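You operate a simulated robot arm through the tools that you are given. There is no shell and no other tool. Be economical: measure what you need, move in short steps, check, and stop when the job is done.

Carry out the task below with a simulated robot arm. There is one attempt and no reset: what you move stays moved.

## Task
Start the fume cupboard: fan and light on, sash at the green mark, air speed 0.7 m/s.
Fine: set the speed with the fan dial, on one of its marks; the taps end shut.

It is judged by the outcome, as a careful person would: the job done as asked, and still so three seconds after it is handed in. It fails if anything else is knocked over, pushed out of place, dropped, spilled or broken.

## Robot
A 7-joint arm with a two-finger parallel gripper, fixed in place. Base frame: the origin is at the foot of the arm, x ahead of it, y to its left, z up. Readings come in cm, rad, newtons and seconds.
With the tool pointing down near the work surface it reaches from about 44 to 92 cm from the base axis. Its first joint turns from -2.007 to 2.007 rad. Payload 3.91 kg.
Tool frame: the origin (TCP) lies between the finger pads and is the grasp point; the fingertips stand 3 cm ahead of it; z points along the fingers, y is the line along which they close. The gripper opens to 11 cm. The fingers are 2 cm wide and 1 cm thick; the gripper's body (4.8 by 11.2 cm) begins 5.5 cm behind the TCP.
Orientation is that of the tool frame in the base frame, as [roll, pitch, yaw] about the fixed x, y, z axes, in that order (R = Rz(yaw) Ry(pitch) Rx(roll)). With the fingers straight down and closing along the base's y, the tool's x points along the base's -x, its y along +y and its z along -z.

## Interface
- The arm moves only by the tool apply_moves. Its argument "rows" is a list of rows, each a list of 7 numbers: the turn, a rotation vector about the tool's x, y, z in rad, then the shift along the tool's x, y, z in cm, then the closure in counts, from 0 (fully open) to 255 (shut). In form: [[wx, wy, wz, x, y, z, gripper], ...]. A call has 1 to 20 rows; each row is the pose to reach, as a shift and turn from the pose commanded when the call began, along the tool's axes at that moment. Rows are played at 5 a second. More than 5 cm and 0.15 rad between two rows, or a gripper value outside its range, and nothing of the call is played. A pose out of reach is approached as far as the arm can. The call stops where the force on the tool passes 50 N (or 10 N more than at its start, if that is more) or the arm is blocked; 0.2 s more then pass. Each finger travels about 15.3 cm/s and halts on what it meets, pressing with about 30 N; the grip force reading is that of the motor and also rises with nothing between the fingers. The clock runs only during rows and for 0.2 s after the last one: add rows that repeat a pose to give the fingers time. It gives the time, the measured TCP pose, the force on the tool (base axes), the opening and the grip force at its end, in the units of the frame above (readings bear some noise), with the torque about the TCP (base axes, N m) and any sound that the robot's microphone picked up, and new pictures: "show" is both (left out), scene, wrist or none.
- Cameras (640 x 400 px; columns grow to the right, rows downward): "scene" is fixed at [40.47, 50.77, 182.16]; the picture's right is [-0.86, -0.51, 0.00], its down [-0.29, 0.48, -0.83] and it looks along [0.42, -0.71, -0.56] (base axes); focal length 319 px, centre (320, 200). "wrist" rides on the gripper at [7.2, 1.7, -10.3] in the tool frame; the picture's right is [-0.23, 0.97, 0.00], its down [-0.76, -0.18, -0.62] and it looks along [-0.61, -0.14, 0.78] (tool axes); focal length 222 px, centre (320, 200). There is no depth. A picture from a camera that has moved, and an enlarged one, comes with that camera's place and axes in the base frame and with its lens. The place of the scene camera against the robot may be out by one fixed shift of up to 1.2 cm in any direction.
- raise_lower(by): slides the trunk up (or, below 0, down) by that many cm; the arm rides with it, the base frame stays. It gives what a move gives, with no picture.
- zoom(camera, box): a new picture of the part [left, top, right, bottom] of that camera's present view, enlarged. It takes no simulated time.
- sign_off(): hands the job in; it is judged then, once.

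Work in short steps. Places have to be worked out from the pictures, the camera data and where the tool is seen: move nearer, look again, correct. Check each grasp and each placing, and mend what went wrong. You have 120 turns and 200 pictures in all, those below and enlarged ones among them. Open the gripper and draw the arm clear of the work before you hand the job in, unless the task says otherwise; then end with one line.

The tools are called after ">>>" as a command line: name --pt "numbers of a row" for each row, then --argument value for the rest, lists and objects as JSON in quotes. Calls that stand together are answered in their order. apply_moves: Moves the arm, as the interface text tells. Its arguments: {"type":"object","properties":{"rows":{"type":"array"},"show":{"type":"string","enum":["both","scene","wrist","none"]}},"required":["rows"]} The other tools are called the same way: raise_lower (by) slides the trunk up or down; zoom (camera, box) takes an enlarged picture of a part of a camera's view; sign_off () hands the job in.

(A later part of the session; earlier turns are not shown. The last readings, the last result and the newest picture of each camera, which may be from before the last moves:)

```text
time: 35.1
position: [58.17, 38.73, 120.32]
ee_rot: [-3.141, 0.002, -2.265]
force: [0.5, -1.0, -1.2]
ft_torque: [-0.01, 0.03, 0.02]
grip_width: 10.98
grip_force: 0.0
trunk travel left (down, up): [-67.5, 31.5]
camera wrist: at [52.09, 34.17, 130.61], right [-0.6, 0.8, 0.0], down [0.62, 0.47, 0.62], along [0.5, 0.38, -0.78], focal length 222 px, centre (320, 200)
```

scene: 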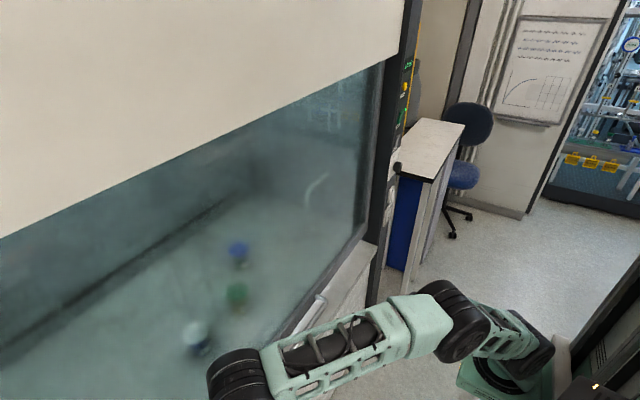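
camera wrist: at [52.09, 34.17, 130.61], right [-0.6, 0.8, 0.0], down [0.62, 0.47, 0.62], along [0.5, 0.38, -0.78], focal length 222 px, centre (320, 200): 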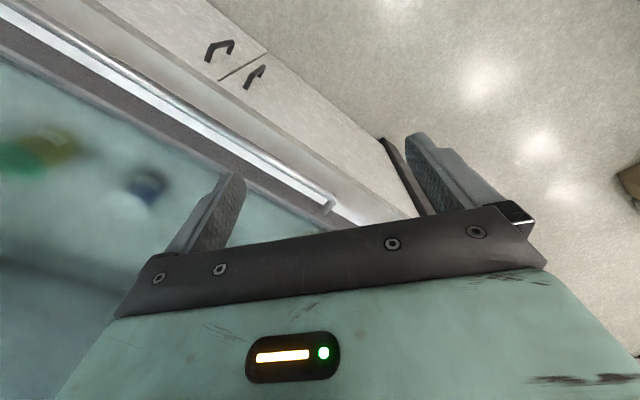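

I zoom on the handle to gauge the bar's clearance to the sash and sill.

>>> zoom --camera "wrist" --box '[240, 130, 400, 230]'

>>> zoom --camera "wrist" --box '[0, 0, 240, 150]'

```text
4.00 times, centred on (320, 180) of wrist
camera zoom: at [52.09, 34.17, 130.61], right [-0.6, 0.8, 0.0], down [0.62, 0.47, 0.62], along [0.5, 0.38, -0.78], focal length 888 px, centre (320, 280)
```

zoom: 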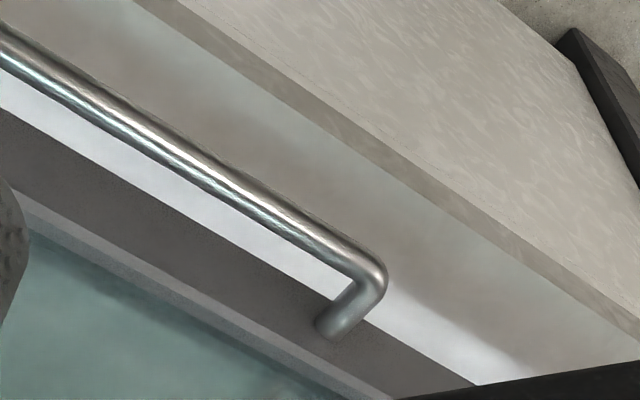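

```text
2.67 times, centred on (120, 75) of wrist
camera zoom: at [52.09, 34.17, 130.61], right [-0.6, 0.8, 0.0], down [0.62, 0.47, 0.62], along [0.5, 0.38, -0.78], focal length 592 px, centre (853, 533)
```

zoom: 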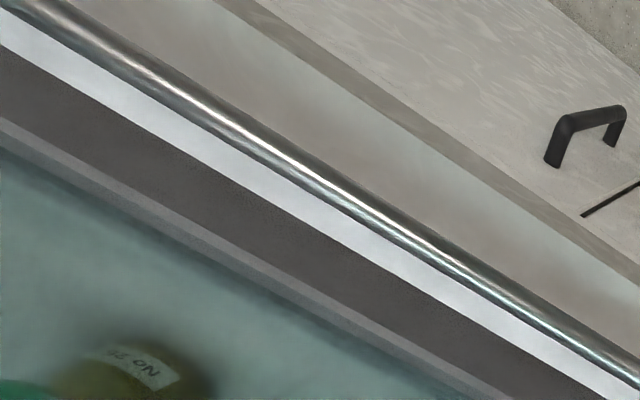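

Bar: Ø≈1.8 cm at x≈73.5–74.5, z≈94–95, with about 2 cm to the rail and a sill just below. I'll grip it with the tool tilted 45° forward‑down, fingers closing across the bar, camera on the −y side so it sees the left post. First yaw and centre at y≈22, then tilt.

>>> apply_moves --pt "0 0 -0.139 2.1 -2.8 0 160" --pt "0 0 -0.278 4.2 -5.6 0 160" --pt "0 0 -0.417 6.3 -8.4 0 160" --pt "0 0 -0.556 8.4 -11.2 0 160" --pt "0 0 -0.694 10.5 -14 0 160" --show "none"

>>> apply_moves --pt "0.13 0 0 0 0 0 160" --pt "0.26 0 0 0 0 0 160" --pt "0.39 0 0 0 0 0 160" --pt "0.52 0 0 0 0 0 160" --pt "0.65 0 0 0 0 0 160" --pt "0.785 0 0 0 0 0 160"

```text
time: 36.3
position: [62.4, 21.65, 120.36]
ee_rot: [-3.14, 0.002, -1.568]
force: [-0.1, 0.6, 0.1]
ft_torque: [-0.04, -0.03, 0.02]
grip_width: 4.1
grip_force: 0.0
trunk travel left (down, up): [-67.5, 31.5]
```

```text
time: 37.7
position: [62.34, 21.51, 120.2]
ee_rot: [-2.356, 0.002, -1.57]
force: [-0.7, 0.3, -0.3]
ft_torque: [-0.05, 0.02, -0.02]
grip_width: 4.09
grip_force: 0.1
trunk travel left (down, up): [-67.5, 31.5]
camera wrist: at [53.67, 14.36, 126.29], right [-0.69, 0.23, -0.69], down [-0.32, 0.76, 0.57], along [0.65, 0.61, -0.45], focal length 222 px, centre (320, 200)
```

scene: 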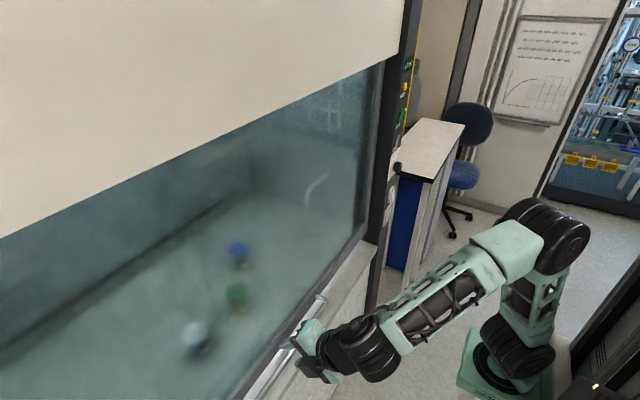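
wrist: 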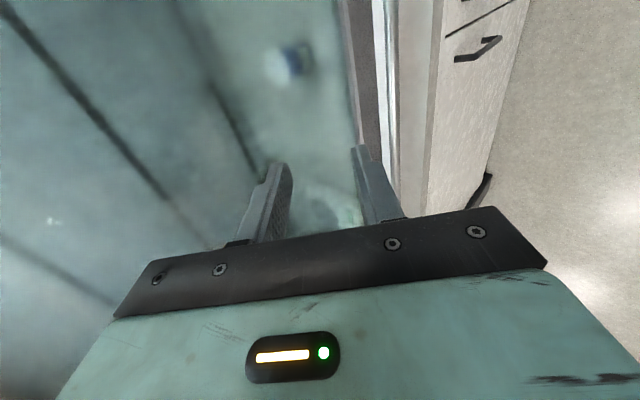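

Pose reached. I lower the trunk 15 cm to bring the hand in front of and above the bar.

>>> raise_lower --by -15

>>> apply_moves --pt "0 0 0 0 0 1 170"

>>> zoom --camera "wrist" --box '[220, 80, 460, 240]'

```text
time: 39.4
position: [62.23, 21.57, 105.1]
ee_rot: [-2.355, 0.001, -1.572]
force: [0.3, -0.8, -0.4]
ft_torque: [0.04, -0.02, 0.01]
grip_width: 4.09
grip_force: 0.0
trunk travel left (down, up): [-52.5, 46.5]
```

```text
time: 39.8
position: [63.03, 21.64, 104.48]
ee_rot: [-2.356, 0.001, -1.57]
force: [-0.7, 0.8, 0.2]
ft_torque: [0.03, 0.01, 0.0]
grip_width: 3.65
grip_force: 0.0
trunk travel left (down, up): [-52.5, 46.5]
camera wrist: at [54.45, 14.39, 110.64], right [-0.69, 0.23, -0.69], down [-0.32, 0.76, 0.57], along [0.65, 0.61, -0.45], focal length 222 px, centre (320, 200)
```

scene: 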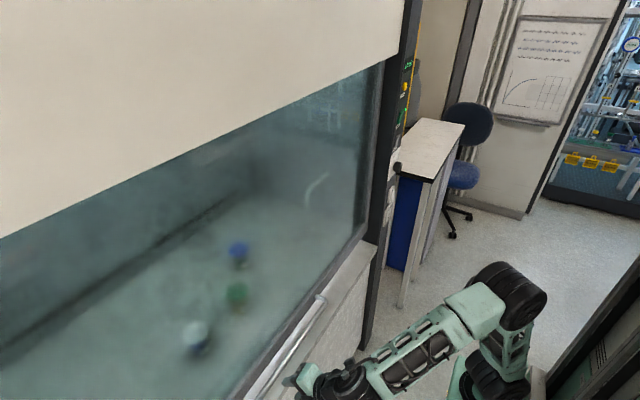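
wrist: 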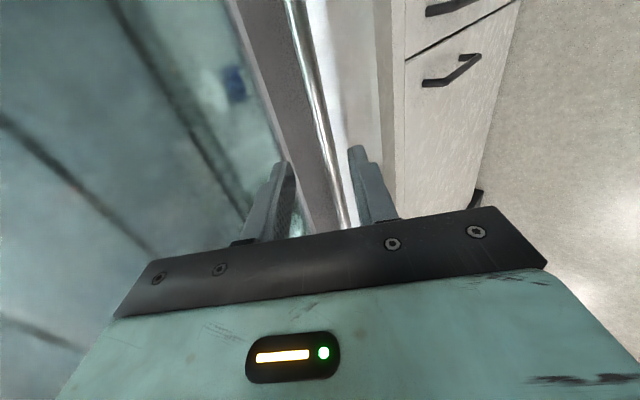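

```text
2.50 times, centred on (340, 160) of wrist
camera zoom: at [54.45, 14.39, 110.64], right [-0.69, 0.23, -0.69], down [-0.32, 0.76, 0.57], along [0.65, 0.61, -0.45], focal length 555 px, centre (270, 300)
```

zoom: 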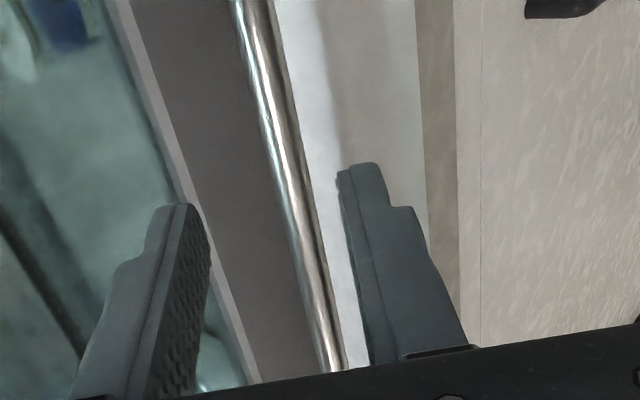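

Bar fits at x≈73.5, z≈94.1 — exactly on the tool axis, 14.8 cm ahead. I narrow the opening to 3 cm and advance 11.5 cm, then look.

>>> apply_moves --pt "0 0 0 0 0 3 185" --pt "0 0 0 0 0 6 185" --pt "0 0 0 0 0 8.5 185" --pt "0 0 0 0 0 10 185" --pt "0 0 0 0 0 11 185" --pt "0 0 0 0 0 11.5 185" --show "wrist"

>>> zoom --camera "wrist" --box '[220, 80, 460, 240]'

```text
time: 41.2
position: [71.07, 21.7, 96.44]
ee_rot: [-2.355, 0.0, -1.571]
force: [-0.5, -0.4, -0.3]
ft_torque: [0.0, 0.01, 0.0]
grip_width: 3.04
grip_force: 0.0
trunk travel left (down, up): [-52.5, 46.5]
camera wrist: at [62.54, 14.4, 102.45], right [-0.69, 0.23, -0.69], down [-0.32, 0.76, 0.57], along [0.65, 0.61, -0.45], focal length 222 px, centre (320, 200)
```

wrist: 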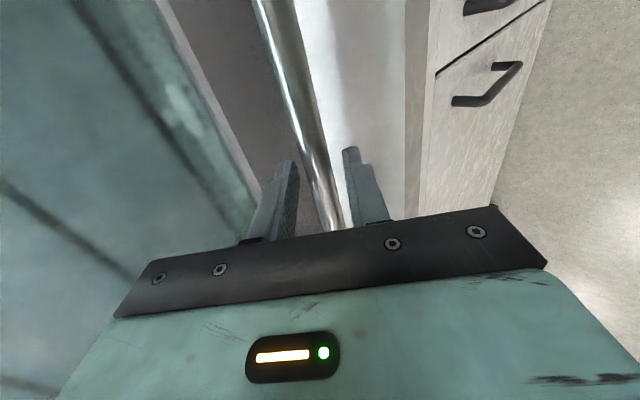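

```text
2.50 times, centred on (340, 160) of wrist
camera zoom: at [62.54, 14.4, 102.45], right [-0.69, 0.23, -0.69], down [-0.32, 0.76, 0.57], along [0.65, 0.61, -0.45], focal length 555 px, centre (270, 300)
```

zoom: 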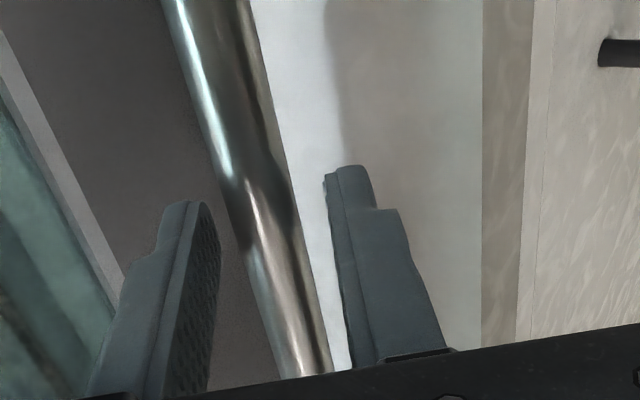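

The bar is centred between the fingers. One more centimetre in, watching force, then close.

>>> apply_moves --pt "0 0 0 0 0 0.5 185" --pt "0 0 0 0 0 1.0 185" --pt "0 0 0 0 0 1.0 255" --pt "0 0 0 0 0 1.0 255" --pt "0 0 0 0 0 1.0 255" --show "wrist"

>>> zoom --camera "wrist" --box '[220, 80, 460, 240]'

```text
time: 42.4
position: [71.94, 21.77, 95.65]
ee_rot: [-2.353, 0.003, -1.572]
force: [12.1, 2.8, 6.4]
ft_torque: [-0.03, -0.28, 0.14]
grip_width: 1.76
grip_force: 44.5
trunk travel left (down, up): [-52.5, 46.5]
camera wrist: at [63.33, 14.38, 101.85], right [-0.69, 0.23, -0.69], down [-0.32, 0.76, 0.57], along [0.65, 0.61, -0.45], focal length 222 px, centre (320, 200)
```

wrist: 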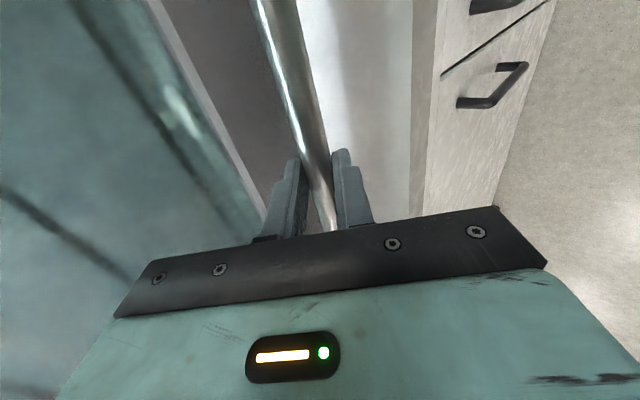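

```text
2.50 times, centred on (340, 160) of wrist
camera zoom: at [63.33, 14.38, 101.85], right [-0.69, 0.23, -0.69], down [-0.32, 0.76, 0.57], along [0.65, 0.61, -0.45], focal length 555 px, centre (270, 300)
```

zoom: 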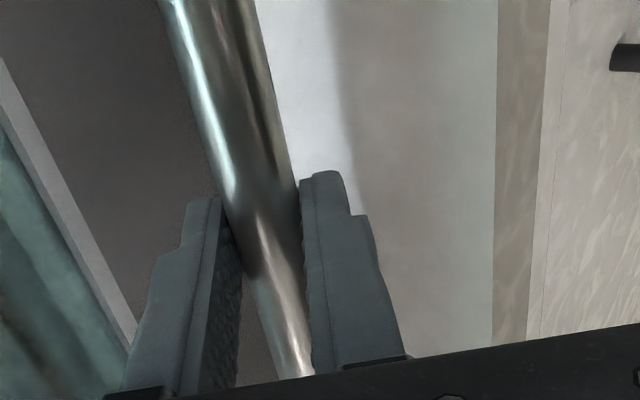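

Gripped firmly (1.76 cm wide, 44 N). I lift a first 3 cm with the trunk to test the sash.

>>> raise_lower --by 3

>>> apply_moves --pt "0 0 0 0 0 0 255"

```text
time: 43.2
position: [71.87, 21.68, 98.75]
ee_rot: [-2.357, 0.003, -1.571]
force: [9.2, -0.8, 1.9]
ft_torque: [0.58, -0.38, 0.5]
grip_width: 1.78
grip_force: 45.1
trunk travel left (down, up): [-55.5, 43.5]
```

```text
time: 43.6
position: [71.87, 21.59, 98.65]
ee_rot: [-2.356, 0.001, -1.57]
force: [10.7, -1.1, 0.9]
ft_torque: [0.94, -0.13, 0.88]
grip_width: 1.76
grip_force: 44.9
trunk travel left (down, up): [-55.5, 43.5]
camera wrist: at [63.3, 14.36, 104.72], right [-0.69, 0.23, -0.69], down [-0.32, 0.76, 0.57], along [0.65, 0.61, -0.45], focal length 222 px, centre (320, 200)
```

scene: 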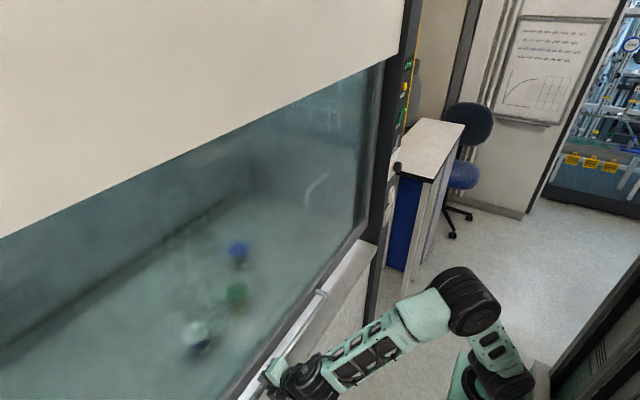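
wrist: 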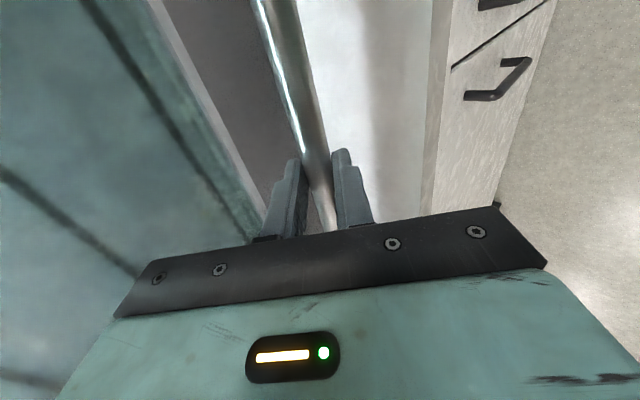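

The sash lifts freely and holds grip. Continue up 31 cm (total 34), then check.

>>> raise_lower --by 15

>>> raise_lower --by 16

>>> apply_moves --pt "0 0 0 0 0 0 255"

```text
time: 45.3
position: [71.89, 21.56, 113.83]
ee_rot: [-2.354, 0.005, -1.57]
force: [2.4, -2.3, 4.6]
ft_torque: [-0.99, 0.01, -0.84]
grip_width: 1.76
grip_force: 45.4
trunk travel left (down, up): [-70.5, 28.5]
```

```text
time: 47.2
position: [71.94, 21.63, 130.0]
ee_rot: [-2.354, 0.004, -1.569]
force: [-1.4, -3.9, 3.7]
ft_torque: [-0.99, 0.04, -0.77]
grip_width: 1.76
grip_force: 45.1
trunk travel left (down, up): [-86.5, 12.5]
```

```text
time: 47.6
position: [72.0, 21.55, 129.82]
ee_rot: [-2.352, 0.004, -1.569]
force: [-0.1, -3.3, 7.6]
ft_torque: [-0.73, -0.26, -0.61]
grip_width: 1.76
grip_force: 44.9
trunk travel left (down, up): [-86.5, 12.5]
camera wrist: at [63.25, 14.36, 135.9], right [-0.69, 0.23, -0.69], down [-0.32, 0.76, 0.57], along [0.65, 0.61, -0.45], focal length 222 px, centre (320, 200)
```

scene: 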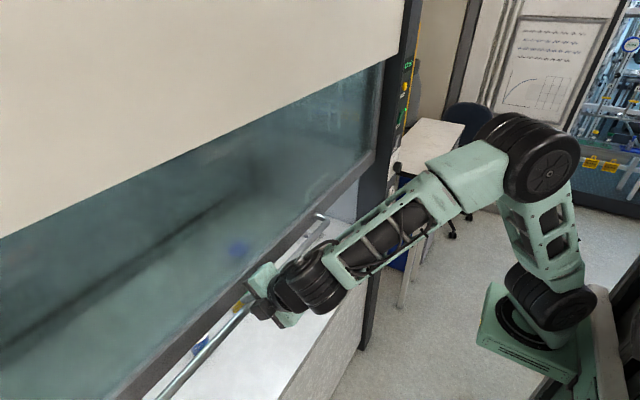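
wrist: 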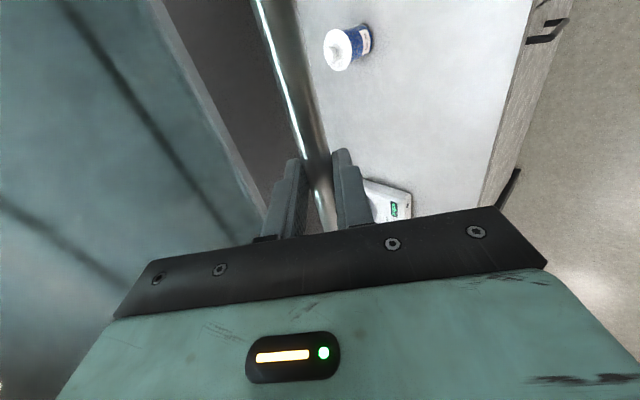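

Now at 34.2 cm of lift; I raise the remaining 3.4 cm to the estimate, then release gently and back off to compare pointer and mark.

>>> raise_lower --by 3.4

>>> apply_moves --pt "0 0 0 0 0 0 185" --pt "0 0 0 0 0 0 185" --pt "0 0 0 0 0 -2 185" --pt "0 0 0 0 0 -5 185" --pt "0 0 0 0 0 -8 185"

```text
time: 48.4
position: [71.78, 21.58, 133.12]
ee_rot: [-2.355, 0.003, -1.569]
force: [-1.5, -6.1, 2.2]
ft_torque: [0.69, -0.18, 0.65]
grip_width: 1.75
grip_force: 44.7
trunk travel left (down, up): [-89.9, 9.1]
```

```text
time: 49.5
position: [66.21, 21.6, 138.79]
ee_rot: [-2.355, 0.001, -1.57]
force: [0.8, 0.2, -0.8]
ft_torque: [0.02, 0.01, 0.0]
grip_width: 3.04
grip_force: 0.0
trunk travel left (down, up): [-89.9, 9.1]
camera wrist: at [57.52, 14.33, 145.04], right [-0.69, 0.23, -0.69], down [-0.32, 0.76, 0.57], along [0.65, 0.61, -0.45], focal length 222 px, centre (320, 200)
```

scene: 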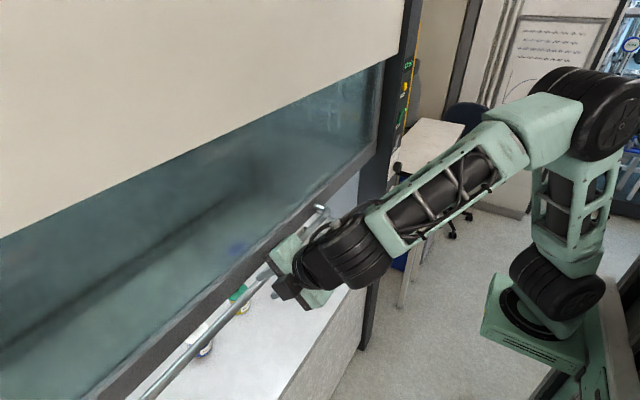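
wrist: 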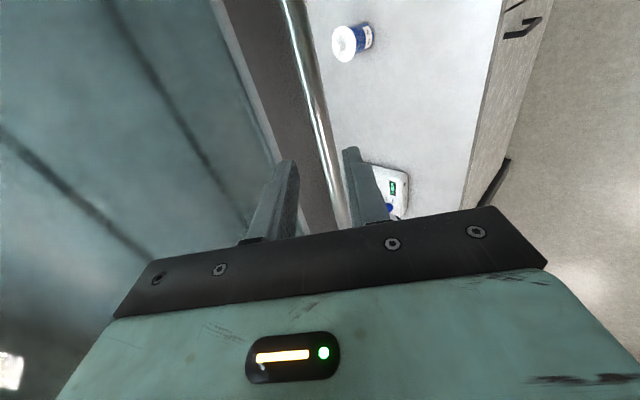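

The sash stays. I return to the earlier level viewpoint at z≈131 to compare pointer and green mark.

>>> apply_moves --pt "-0.13 0 0 0 0.7 -0.7 185" --pt "-0.26 0 0 0 1.4 -1.4 185" --pt "-0.39 0 0 0 2.1 -2.1 185" --pt "-0.52 0 0 0 2.8 -2.8 185" --pt "-0.65 0 0 0 3.5 -3.5 185" --pt "-0.785 0 0 0 3.5 -3.5 185" --show "none"

>>> apply_moves --pt "0 0 0.13 -1.5 0 1 255" --pt "0 0 0.26 -3 0 2 255" --pt "0 0 0.39 -4.5 0 3 255" --pt "0 0 0.52 -6 0 4 255" --pt "0 0 0.65 -7.5 0 5 255" --pt "0 0 0.77 -8 0 5 255" --show "none"

>>> apply_moves --pt "0 -0.14 0 0 0 0 255" --pt "0 -0.28 0 0 0 0 255" --pt "0 -0.42 0 0 0 0 255" --pt "0 -0.56 0 0 0 0 255" --pt "0 -0.7 0 0 0 0 255" --pt "0 -0.84 0 0 0 0 255" --pt "0 -0.98 0 0 0 0 255" --show "wrist"

>>> zoom --camera "wrist" --box '[400, 110, 540, 230]'

```text
time: 51.0
position: [61.25, 21.72, 138.74]
ee_rot: [3.139, 0.004, -1.57]
force: [-0.6, -0.1, -0.7]
ft_torque: [0.03, -0.05, -0.02]
grip_width: 3.03
grip_force: 0.0
trunk travel left (down, up): [-89.9, 9.1]
```

```text
time: 52.4
position: [61.17, 29.65, 133.72]
ee_rot: [-3.141, 0.003, -2.341]
force: [0.6, -0.5, -0.2]
ft_torque: [-0.02, 0.01, 0.0]
grip_width: 0.02
grip_force: 29.6
trunk travel left (down, up): [-89.9, 9.1]
```

```text
time: 54.0
position: [61.22, 29.76, 133.75]
ee_rot: [3.141, 0.983, -2.342]
force: [0.0, -0.6, 0.1]
ft_torque: [-0.01, 0.03, 0.02]
grip_width: 0.0
grip_force: 29.9
trunk travel left (down, up): [-89.9, 9.1]
camera wrist: at [51.15, 21.71, 133.49], right [-0.61, 0.77, 0.19], down [0.06, -0.19, 0.98], along [0.79, 0.61, 0.07], focal length 222 px, centre (320, 200)
```

wrist: 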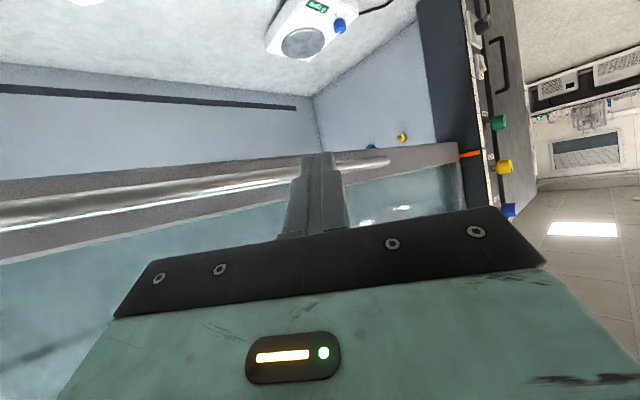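

```text
3.33 times, centred on (470, 170) of wrist
camera zoom: at [51.15, 21.71, 133.49], right [-0.61, 0.77, 0.19], down [0.06, -0.19, 0.98], along [0.79, 0.61, 0.07], focal length 740 px, centre (-180, 300)
```

zoom: 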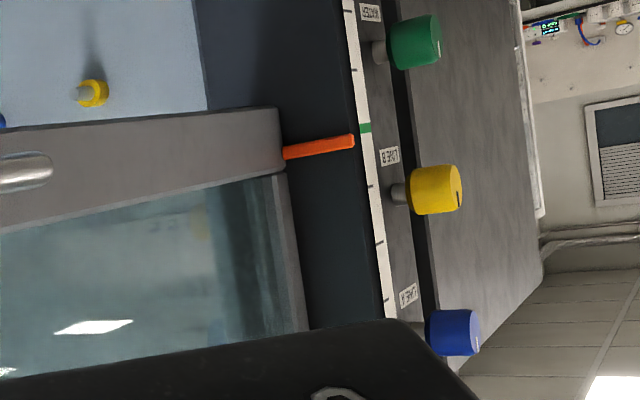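

>>> zoom --camera "wrist" --box '[455, 135, 495, 165]'

```text
13.33 times, centred on (475, 150) of wrist
camera zoom: at [51.15, 21.71, 133.49], right [-0.61, 0.77, 0.19], down [0.06, -0.19, 0.98], along [0.79, 0.61, 0.07], focal length 2962 px, centre (-1747, 867)
```

zoom: 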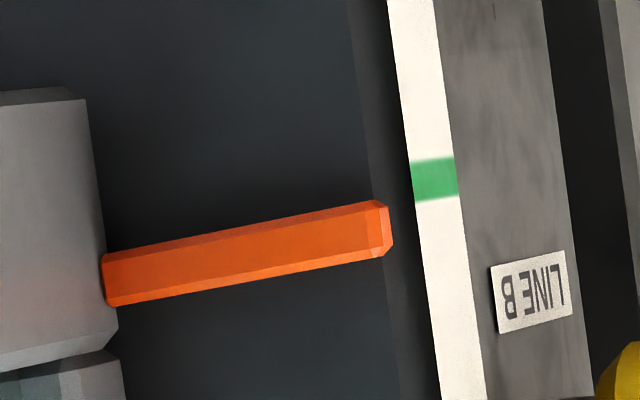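

The pointer sits about 0.85 cm above the green mark. I'll regrip the bar by reversing the path, then lower 0.85 cm.

>>> apply_moves --pt "0 0.14 0 0 0 0 255" --pt "0 0.28 0 0 0 0 255" --pt "0 0.42 0 0 0 0 255" --pt "0 0.56 0 0 0 0 255" --pt "0 0.7 0 0 0 0 255" --pt "0 0.84 0 0 0 0 255" --pt "0 0.98 0 0 0 0 185" --show "none"

>>> apply_moves --pt "0 0 -0.13 0.96 -0.93 -0.83 185" --pt "0 0 -0.26 1.9 -1.86 -1.67 185" --pt "0 0 -0.39 2.9 -2.8 -2.5 185" --pt "0 0 -0.52 3.83 -3.7 -3.3 185" --pt "0 0 -0.65 4.8 -4.6 -4.2 185" --pt "0 0 -0.77 5.74 -5.56 -5 185" --show "none"

>>> apply_moves --pt "0.13 0 0 0 -0.8 0 185" --pt "0.26 0 0 0 -1.6 0 185" --pt "0.39 0 0 0 -2.4 0 185" --pt "0.52 0 0 0 -3.3 0 185" --pt "0.65 0 0 0 -4.1 0 185" --pt "0.785 0 0 0 -5 0 185" --show "wrist"

```text
time: 55.5
position: [61.24, 29.58, 133.6]
ee_rot: [3.139, 0.002, -2.342]
force: [-0.1, 0.5, -0.1]
ft_torque: [0.04, -0.02, 0.03]
grip_width: 3.05
grip_force: 0.0
trunk travel left (down, up): [-89.9, 9.1]
```

```text
time: 57.0
position: [61.15, 21.53, 138.76]
ee_rot: [-3.14, 0.002, -1.566]
force: [-0.7, 0.6, -0.2]
ft_torque: [0.0, -0.04, -0.02]
grip_width: 3.03
grip_force: 0.0
trunk travel left (down, up): [-89.9, 9.1]
```

```text
time: 58.4
position: [66.23, 21.57, 138.71]
ee_rot: [-2.355, 0.002, -1.569]
force: [-0.4, -0.8, 1.0]
ft_torque: [0.04, -0.02, 0.0]
grip_width: 3.01
grip_force: 0.1
trunk travel left (down, up): [-89.9, 9.1]
camera wrist: at [57.64, 14.29, 144.77], right [-0.69, 0.23, -0.69], down [-0.32, 0.76, 0.57], along [0.65, 0.61, -0.45], focal length 222 px, centre (320, 200)
```

wrist: 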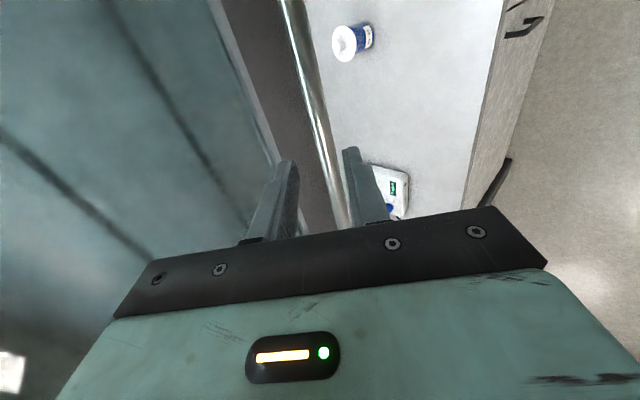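

Same pose as at release. Advance 8 cm, grip, and lower by 0.85 cm (along tool axes: y +0.6, z +0.6).

>>> apply_moves --pt "0 0 0 0 0 4 185" --pt "0 0 0 0 0 7 185" --pt "0 0 0 0 0 8 185" --pt "0 0 0 0 0 8 255" --pt "0 0 0 0 0 8 255" --pt "0 0 0 0 0 8 255" --show "none"

>>> raise_lower --by -0.85

>>> apply_moves --pt "0 0 0 0 0 0 255" --pt "0 0 0 0 0 0 255" --show "none"

```text
time: 59.8
position: [71.96, 21.66, 133.1]
ee_rot: [-2.358, 0.002, -1.568]
force: [-13.8, -3.5, -6.9]
ft_torque: [-0.36, 0.37, -0.34]
grip_width: 1.76
grip_force: 45.4
trunk travel left (down, up): [-89.9, 9.1]
```

```text
time: 60.3
position: [71.99, 21.7, 132.15]
ee_rot: [-2.356, 0.003, -1.57]
force: [-13.6, -5.3, -3.3]
ft_torque: [0.81, 0.18, 0.77]
grip_width: 1.78
grip_force: 44.9
trunk travel left (down, up): [-89.1, 9.9]
```

```text
time: 60.9
position: [71.86, 21.66, 132.17]
ee_rot: [-2.358, 0.002, -1.569]
force: [-15.2, -4.0, -6.7]
ft_torque: [0.71, 0.46, 0.72]
grip_width: 1.77
grip_force: 44.6
trunk travel left (down, up): [-89.1, 9.9]
```

Lowered. Release, back off and view again.

>>> apply_moves --pt "0 0 0 0 0 0 185" --pt "0 0 0 0 0 0 185" --pt "0 0 0 0 0 -2 185" --pt "0 0 0 0 0 -5 185" --pt "0 0 0 0 0 -8 185" --show "none"

>>> apply_moves --pt "-0.13 0 0 0 0.7 -0.7 185" --pt "-0.26 0 0 0 1.4 -1.4 185" --pt "-0.39 0 0 0 2.1 -2.1 185" --pt "-0.52 0 0 0 2.8 -2.8 185" --pt "-0.65 0 0 0 3.5 -3.5 185" --pt "-0.785 0 0 0 3.5 -3.5 185" --show "none"

>>> apply_moves --pt "0 0 0.13 -1.5 0 1 255" --pt "0 0 0.26 -3 0 2 255" --pt "0 0 0.39 -4.5 0 3 255" --pt "0 0 0.52 -6 0 4 255" --pt "0 0 0.65 -7.5 0 5 255" --pt "0 0 0.77 -8 0 5 255" --show "none"

>>> apply_moves --pt "0 -0.14 0 0 0 0 255" --pt "0 -0.28 0 0 0 0 255" --pt "0 -0.42 0 0 0 0 255" --pt "0 -0.56 0 0 0 0 255" --pt "0 -0.7 0 0 0 0 255" --pt "0 -0.84 0 0 0 0 255" --pt "0 -0.98 0 0 0 0 255" --show "scene"

>>> zoom --camera "wrist" --box '[455, 135, 495, 165]'

>>> zoom --camera "scene" --box '[380, 40, 440, 140]'

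```text
time: 62.1
position: [66.37, 21.58, 138.06]
ee_rot: [-2.357, 0.002, -1.569]
force: [0.2, 0.6, 0.6]
ft_torque: [0.03, 0.0, 0.0]
grip_width: 3.02
grip_force: 0.1
trunk travel left (down, up): [-89.1, 9.9]
```

```text
time: 63.5
position: [61.22, 21.71, 137.92]
ee_rot: [3.141, 0.004, -1.568]
force: [-0.4, -0.4, 0.3]
ft_torque: [-0.04, -0.01, 0.04]
grip_width: 3.03
grip_force: 0.1
trunk travel left (down, up): [-89.1, 9.9]
```

```text
time: 64.9
position: [61.41, 29.58, 132.78]
ee_rot: [-3.141, 0.001, -2.341]
force: [-0.7, -0.2, 0.3]
ft_torque: [-0.02, 0.0, 0.0]
grip_width: 0.03
grip_force: 30.2
trunk travel left (down, up): [-89.1, 9.9]
```

```text
time: 66.5
position: [61.33, 29.7, 132.86]
ee_rot: [3.139, 0.985, -2.342]
force: [0.1, 0.6, -0.4]
ft_torque: [0.02, 0.02, 0.06]
grip_width: 0.02
grip_force: 29.9
trunk travel left (down, up): [-89.1, 9.9]
```

scene: 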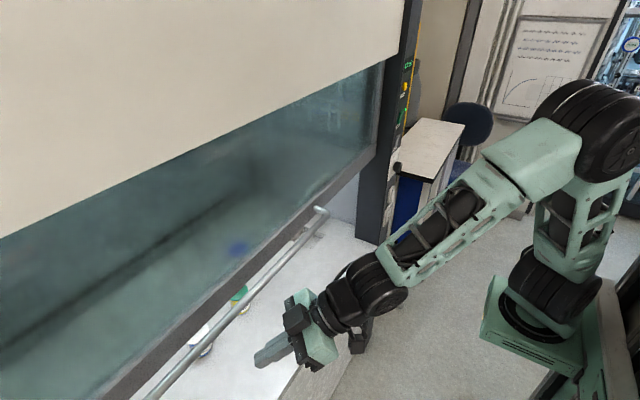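

```text
13.33 times, centred on (475, 150) of wrist
camera zoom: at [51.28, 21.75, 132.64], right [-0.61, 0.77, 0.19], down [0.06, -0.19, 0.98], along [0.79, 0.61, 0.07], focal length 2962 px, centre (-1747, 867)
```

zoom: 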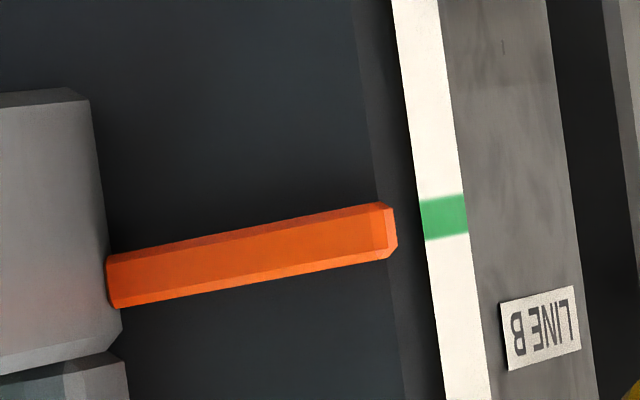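

```text
4.00 times, centred on (410, 90) of scene
camera zoom: at [40.47, 50.77, 182.16], right [-0.86, -0.51, 0.0], down [-0.29, 0.48, -0.83], along [0.42, -0.71, -0.56], focal length 1276 px, centre (-40, 640)
```

zoom: 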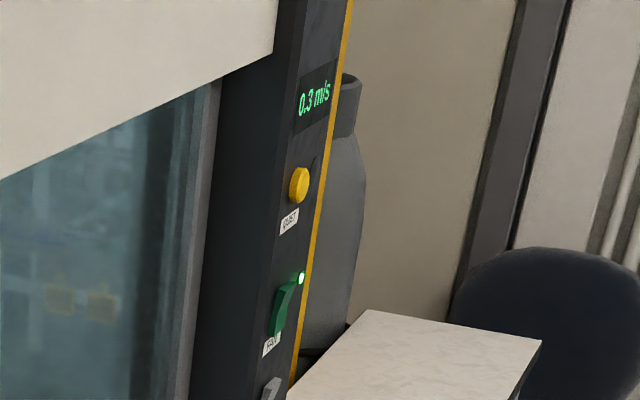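

The pointer is now on the green mark (≈0.1 cm). Speed reads 0.3 on LOW, so the dial is next. I go back to tool-down and travel right to in front of the panel.

>>> apply_moves --pt "0 0.14 0 0 0 0 255" --pt "0 0.28 0 0 0 0 255" --pt "0 0.42 0 0 0 0 255" --pt "0 0.56 0 0 0 0 255" --pt "0 0.7 0 0 0 0 255" --pt "0 0.84 0 0 0 0 255" --pt "0 0.98 0 0 0 0 255" --show "none"

>>> apply_moves --pt "0 0 0.08 3.6 -3.4 0 255" --pt "0 0 0.16 7.2 -6.8 0 255" --pt "0 0 0.24 10.8 -10.2 0 255" --pt "0 0 0.32 14.4 -13.6 0 255" --pt "0 0 0.4 18 -17 0 255" --pt "0 0 0.48 21.6 -20.4 0 255" --pt "0 0 0.56 25.2 -23.8 0 255" --pt "0 0 0.64 28.8 -27.2 0 255" --pt "0 0 0.72 32.4 -30.6 0 255" --pt "0 0 0.8 36 -34 0 255" --pt "0 0 0.8 39.6 -37.4 0 255" --pt "0 0 0.8 43.2 -40.8 0 255" --pt "0 0 0.8 46.8 -44.2 0 255" --pt "0 0 0.8 50.4 -47.6 0 255" --pt "0 0 0.8 54 -51 0 255" --pt "0 0 0.8 57.4 -55.6 0 255" --show "scene"

```text
time: 68.1
position: [61.35, 29.62, 132.91]
ee_rot: [3.14, 0.001, -2.341]
force: [0.1, -0.4, -0.1]
ft_torque: [0.0, -0.04, 0.0]
grip_width: 0.01
grip_force: 29.9
trunk travel left (down, up): [-89.1, 9.9]
```

```text
refused: row 16 steps farther than a row can; nothing moved
```

>>> apply_moves --pt "0 0 0.08 3.5 -3.4 0 255" --pt "0 0 0.16 7 -6.8 0 255" --pt "0 0 0.24 10.5 -10.2 0 255" --pt "0 0 0.32 14 -13.6 0 255" --pt "0 0 0.4 17.5 -17 0 255" --pt "0 0 0.48 21 -20.4 0 255" --pt "0 0 0.56 24.5 -23.8 0 255" --pt "0 0 0.64 28 -27.2 0 255" --pt "0 0 0.72 31.5 -30.6 0 255" --pt "0 0 0.8 35 -34 0 255" --pt "0 0 0.8 38.5 -37.4 0 255" --pt "0 0 0.8 42 -40.8 0 255" --pt "0 0 0.8 45.5 -44.2 0 255" --pt "0 0 0.8 49 -47.6 0 255" --pt "0 0 0.8 52.5 -51 0 255" --pt "0 0 0.8 56 -54.4 0 255" --show "scene"

```text
time: 71.5
position: [61.33, -48.3, 132.33]
ee_rot: [3.141, 0.001, -3.14]
force: [0.7, 0.8, 0.3]
ft_torque: [-0.03, 0.01, 0.02]
grip_width: 0.01
grip_force: 29.9
trunk travel left (down, up): [-89.1, 9.9]
```

scene: 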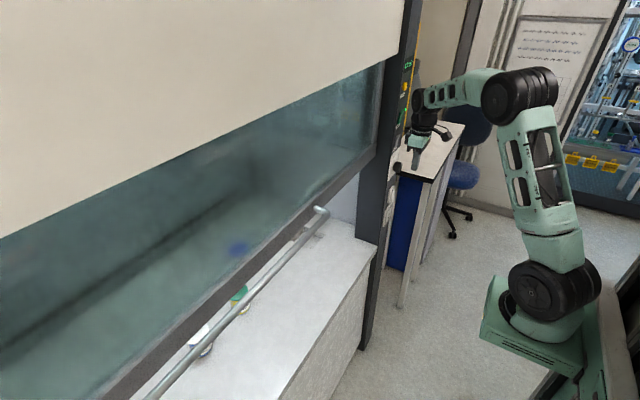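

Now I level the tool in front of the dial with the fingers open about 5.5 cm.

>>> apply_moves --pt "0 -0.14 0 0.5 -1 0.8 128" --pt "0 -0.28 0 1 -2 1.6 128" --pt "0 -0.42 0 1.5 -3 2.4 128" --pt "0 -0.56 0 2 -4 3.2 128" --pt "0 -0.7 0 2.5 -5 4 128" --pt "0 -0.84 0 3 -6 4.8 128" --pt "0 -0.98 0 3.5 -7 5.6 128" --pt "0 -1.12 0 4 -8 6.4 128" --pt "0 -1.26 0 4 -9 7.2 128" --pt "0 -1.4 0 4 -9.5 8 128" --pt "0 -1.5708 0 4 -9.5 8 128" --show "wrist"

>>> zoom --camera "wrist" --box '[220, 40, 420, 180]'

```text
refused: row 11 steps farther than a row can; nothing moved
```

```text
2.86 times, centred on (320, 110) of wrist
camera zoom: at [54.0, -46.65, 142.79], right [0.22, 0.97, 0.0], down [0.76, -0.18, 0.62], along [0.61, -0.14, -0.78], focal length 635 px, centre (320, 457)
```

zoom: 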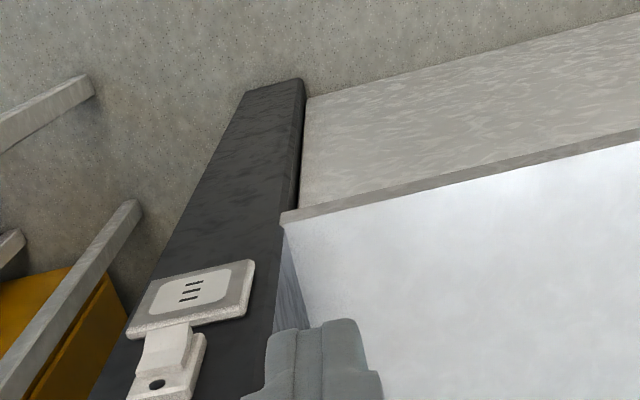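

>>> apply_moves --pt "0 -0.14 0 0.5 -1 0.8 128" --pt "0 -0.28 0 1 -2 1.6 128" --pt "0 -0.42 0 1.5 -3 2.4 128" --pt "0 -0.56 0 2 -4 3.2 128" --pt "0 -0.7 0 2.5 -5 4 128" --pt "0 -0.84 0 3 -6 4.8 128" --pt "0 -0.98 0 3.5 -7 5.6 128" --pt "0 -1.12 0 4 -8 6.4 128" --pt "0 -1.26 0 4 -9 7.2 128" --pt "0 -1.4 0 4 -9.5 8 128" --pt "0 -1.5 0 4 -9.5 8 128" --pt "0 -1.5708 0 4 -9.5 8 128" --show "wrist"

>>> zoom --camera "wrist" --box '[220, 40, 420, 180]'

```text
time: 74.1
position: [57.39, -58.02, 124.7]
ee_rot: [0.602, 1.569, 0.602]
force: [-0.3, 0.6, 0.1]
ft_torque: [0.0, 0.01, 0.02]
grip_width: 5.48
grip_force: 0.0
trunk travel left (down, up): [-89.1, 9.9]
camera wrist: at [47.08, -56.3, 117.5], right [0.0, 0.97, 0.23], down [-0.62, -0.18, 0.76], along [0.78, -0.14, 0.61], focal length 222 px, centre (320, 200)
```

wrist: 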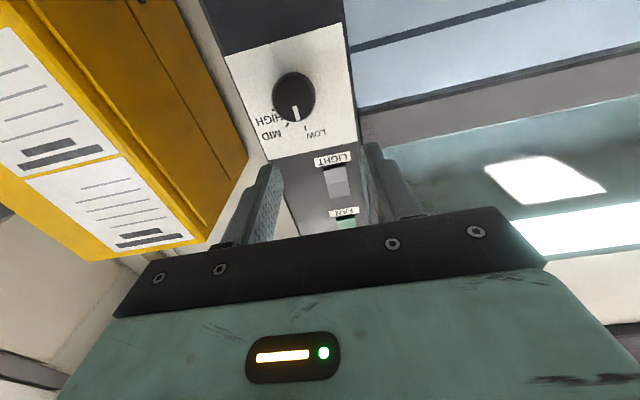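

```text
2.86 times, centred on (320, 110) of wrist
camera zoom: at [47.08, -56.3, 117.5], right [0.0, 0.97, 0.23], down [-0.62, -0.18, 0.76], along [0.78, -0.14, 0.61], focal length 635 px, centre (320, 457)
```

zoom: 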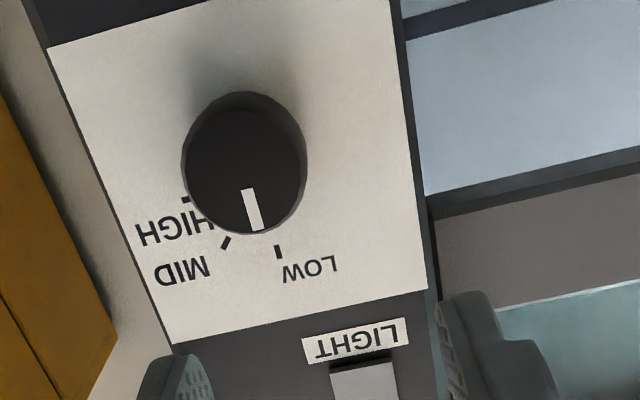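

Knob face centre fits at (69.0, −59.9, 122.6), plate at x≈71.5. I align with it and approach to 4 cm.

>>> apply_moves --pt "0 0 0 1 -0.9 2 128" --pt "0 0 0 2.1 -1.85 4 128" --pt "0 0 0 2.1 -1.85 6 128" --show "wrist"

>>> zoom --camera "wrist" --box '[220, 60, 420, 220]'

```text
time: 74.9
position: [63.57, -59.82, 122.47]
ee_rot: [1.131, 1.568, 1.132]
force: [-0.6, 0.3, 0.0]
ft_torque: [-0.01, -0.01, 0.0]
grip_width: 5.5
grip_force: 0.1
trunk travel left (down, up): [-89.1, 9.9]
camera wrist: at [53.11, -58.12, 115.3], right [0.0, 0.97, 0.23], down [-0.62, -0.18, 0.76], along [0.78, -0.14, 0.61], focal length 222 px, centre (320, 200)
```

wrist: 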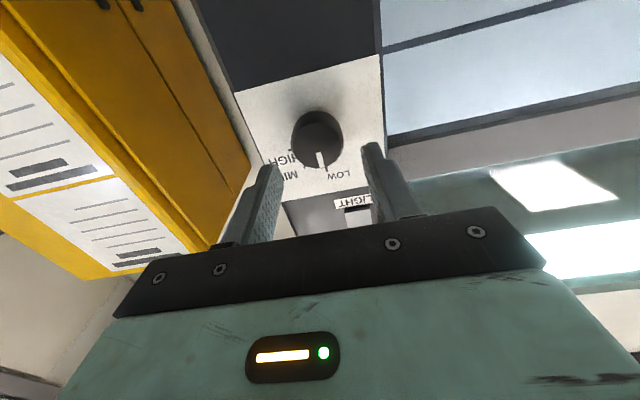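

```text
2.50 times, centred on (320, 140) of wrist
camera zoom: at [53.11, -58.12, 115.3], right [0.0, 0.97, 0.23], down [-0.62, -0.18, 0.76], along [0.78, -0.14, 0.61], focal length 555 px, centre (320, 350)
```

zoom: 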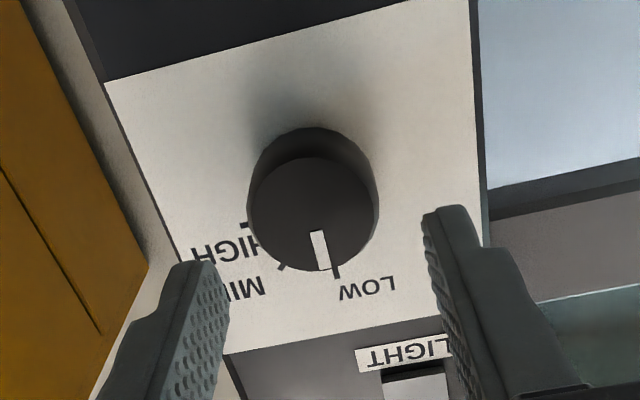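

Aligned. Advance 4.3 cm and grip the knob.

>>> apply_moves --pt "0 0 0 0 -0.1 2 128" --pt "0 0 0 0 -0.1 3.5 128" --pt "0 0 0 0 -0.1 4.3 128" --pt "0 0 0 0 -0.1 4.3 200" --pt "0 0 0 0 -0.1 4.3 200" --show "wrist"

```text
time: 76.1
position: [67.9, -60.12, 122.54]
ee_rot: [1.163, 1.569, 1.164]
force: [3.8, -13.8, 3.4]
ft_torque: [0.01, 0.79, -0.07]
grip_width: 4.16
grip_force: 44.7
trunk travel left (down, up): [-89.1, 9.9]
camera wrist: at [57.39, -58.32, 115.4], right [0.0, 0.97, 0.23], down [-0.62, -0.18, 0.76], along [0.78, -0.14, 0.61], focal length 222 px, centre (320, 200)
```

wrist: 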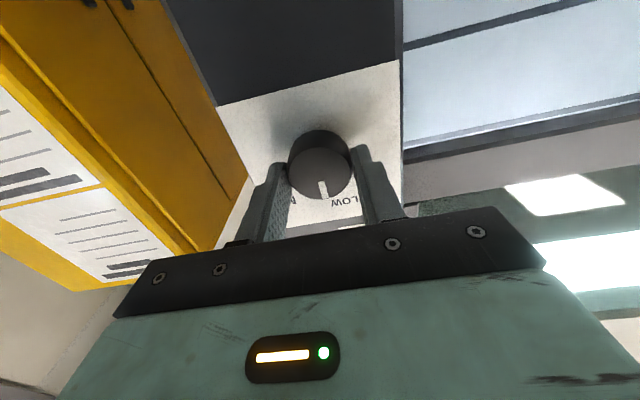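

Gripped (4.16 cm). I turn clockwise 45° toward MID and read the display.

>>> apply_moves --pt "0 0 0.13 0 -0.1 0 200" --pt "0 0 0.26 0 -0.1 0 200" --pt "0 0 0.39 0 -0.1 0 200" --pt "0 0 0.52 0 -0.1 0 200" --pt "0 0 0.65 0 -0.1 0 200" --pt "0 0 0.785 0 -0.1 0 200" --pt "0 0 0.785 0 -0.1 0 200" --show "wrist"

>>> zoom --camera "scene" --box '[380, 40, 440, 140]'

>>> zoom --camera "wrist" --box '[240, 80, 400, 220]'

```text
time: 77.7
position: [67.9, -60.05, 122.54]
ee_rot: [1.568, 0.782, 1.569]
force: [0.3, -19.2, 7.5]
ft_torque: [-0.02, 0.67, -0.55]
grip_width: 4.18
grip_force: 45.3
trunk travel left (down, up): [-89.1, 9.9]
camera wrist: at [57.39, -53.77, 118.69], right [0.0, 0.52, 0.85], down [-0.62, -0.67, 0.41], along [0.78, -0.53, 0.33], focal length 222 px, centre (320, 200)
```

wrist: 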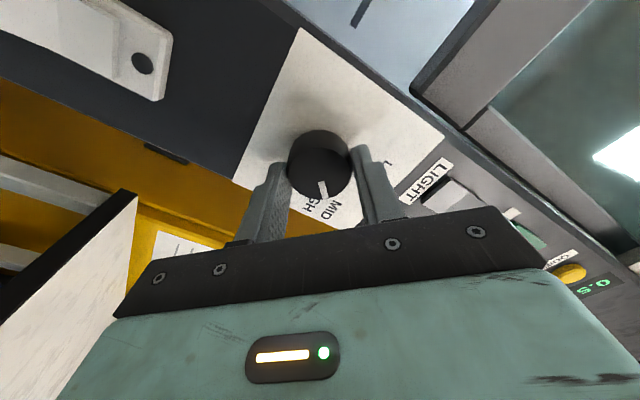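

```text
4.00 times, centred on (410, 90) of scene
camera zoom: at [40.47, 50.77, 182.16], right [-0.86, -0.51, 0.0], down [-0.29, 0.48, -0.83], along [0.42, -0.71, -0.56], focal length 1276 px, centre (-40, 640)
```

zoom: 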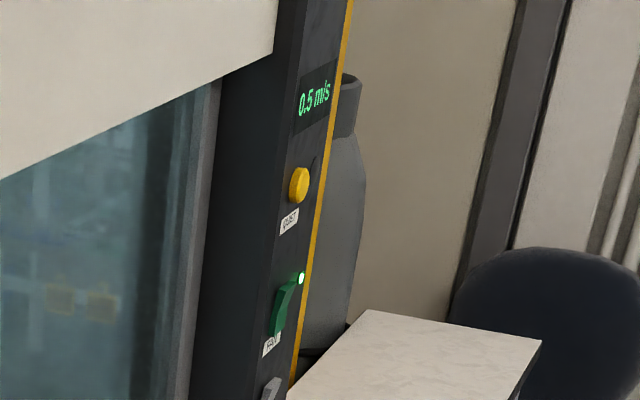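

```text
2.86 times, centred on (320, 150) of wrist
camera zoom: at [57.39, -53.77, 118.69], right [0.0, 0.52, 0.85], down [-0.62, -0.67, 0.41], along [0.78, -0.53, 0.33], focal length 635 px, centre (320, 343)
```

zoom: 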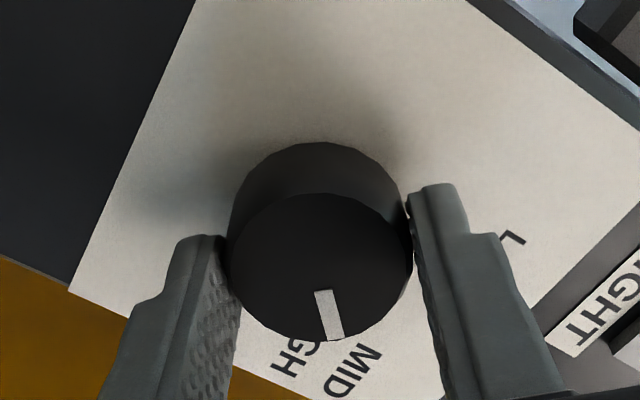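

0.5 m/s at MID; HIGH should give 0.7. Another 45°.

>>> apply_moves --pt "0 0 0.13 0 0 0 200" --pt "0 0 0.26 0 0 0 200" --pt "0 0 0.39 0 0 0 200" --pt "0 0 0.52 0 0 0 200" --pt "0 0 0.65 0 0 0 200" --pt "0 0 0.785 0 0 0 200" --pt "0 0 0.785 0 0 0 200" --show "wrist"

>>> zoom --camera "scene" --box '[380, 40, 440, 140]'

>>> zoom --camera "wrist" --box '[240, 80, 400, 220]'

```text
time: 79.3
position: [67.86, -60.1, 122.46]
ee_rot: [1.569, -0.004, 1.57]
force: [2.2, -20.9, 6.0]
ft_torque: [-0.06, 0.4, -1.27]
grip_width: 4.15
grip_force: 44.9
trunk travel left (down, up): [-89.1, 9.9]
camera wrist: at [57.38, -52.9, 124.26], right [0.0, -0.23, 0.97], down [-0.62, -0.76, -0.18], along [0.78, -0.61, -0.14], focal length 222 px, centre (320, 200)
```

wrist: 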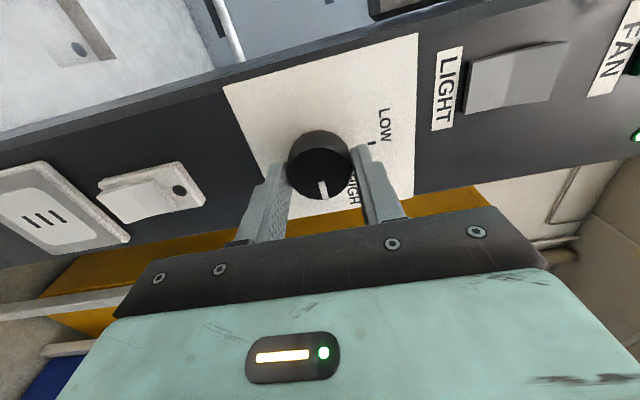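

```text
4.00 times, centred on (410, 90) of scene
camera zoom: at [40.47, 50.77, 182.16], right [-0.86, -0.51, 0.0], down [-0.29, 0.48, -0.83], along [0.42, -0.71, -0.56], focal length 1276 px, centre (-40, 640)
```

zoom: 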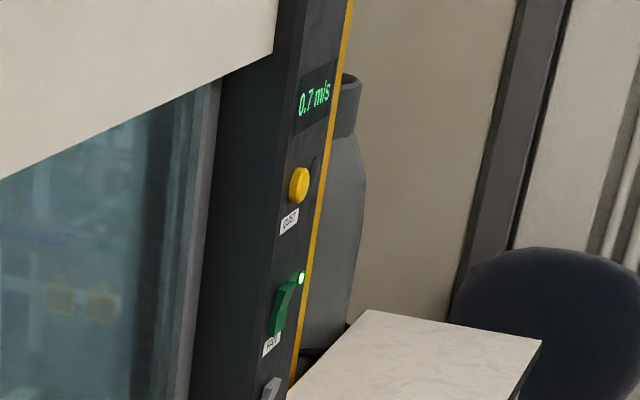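

```text
2.86 times, centred on (320, 150) of wrist
camera zoom: at [57.38, -52.9, 124.26], right [0.0, -0.23, 0.97], down [-0.62, -0.76, -0.18], along [0.78, -0.61, -0.14], focal length 635 px, centre (320, 343)
```

zoom: 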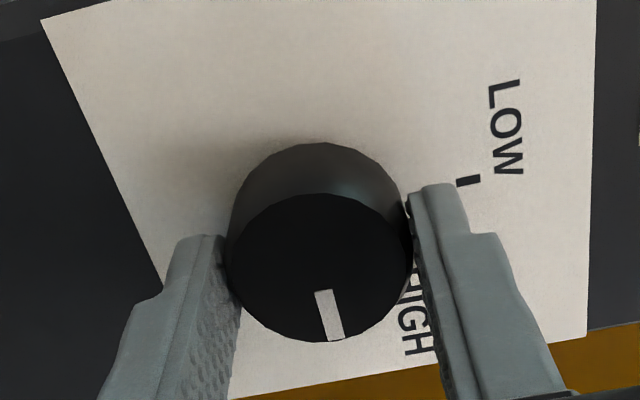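

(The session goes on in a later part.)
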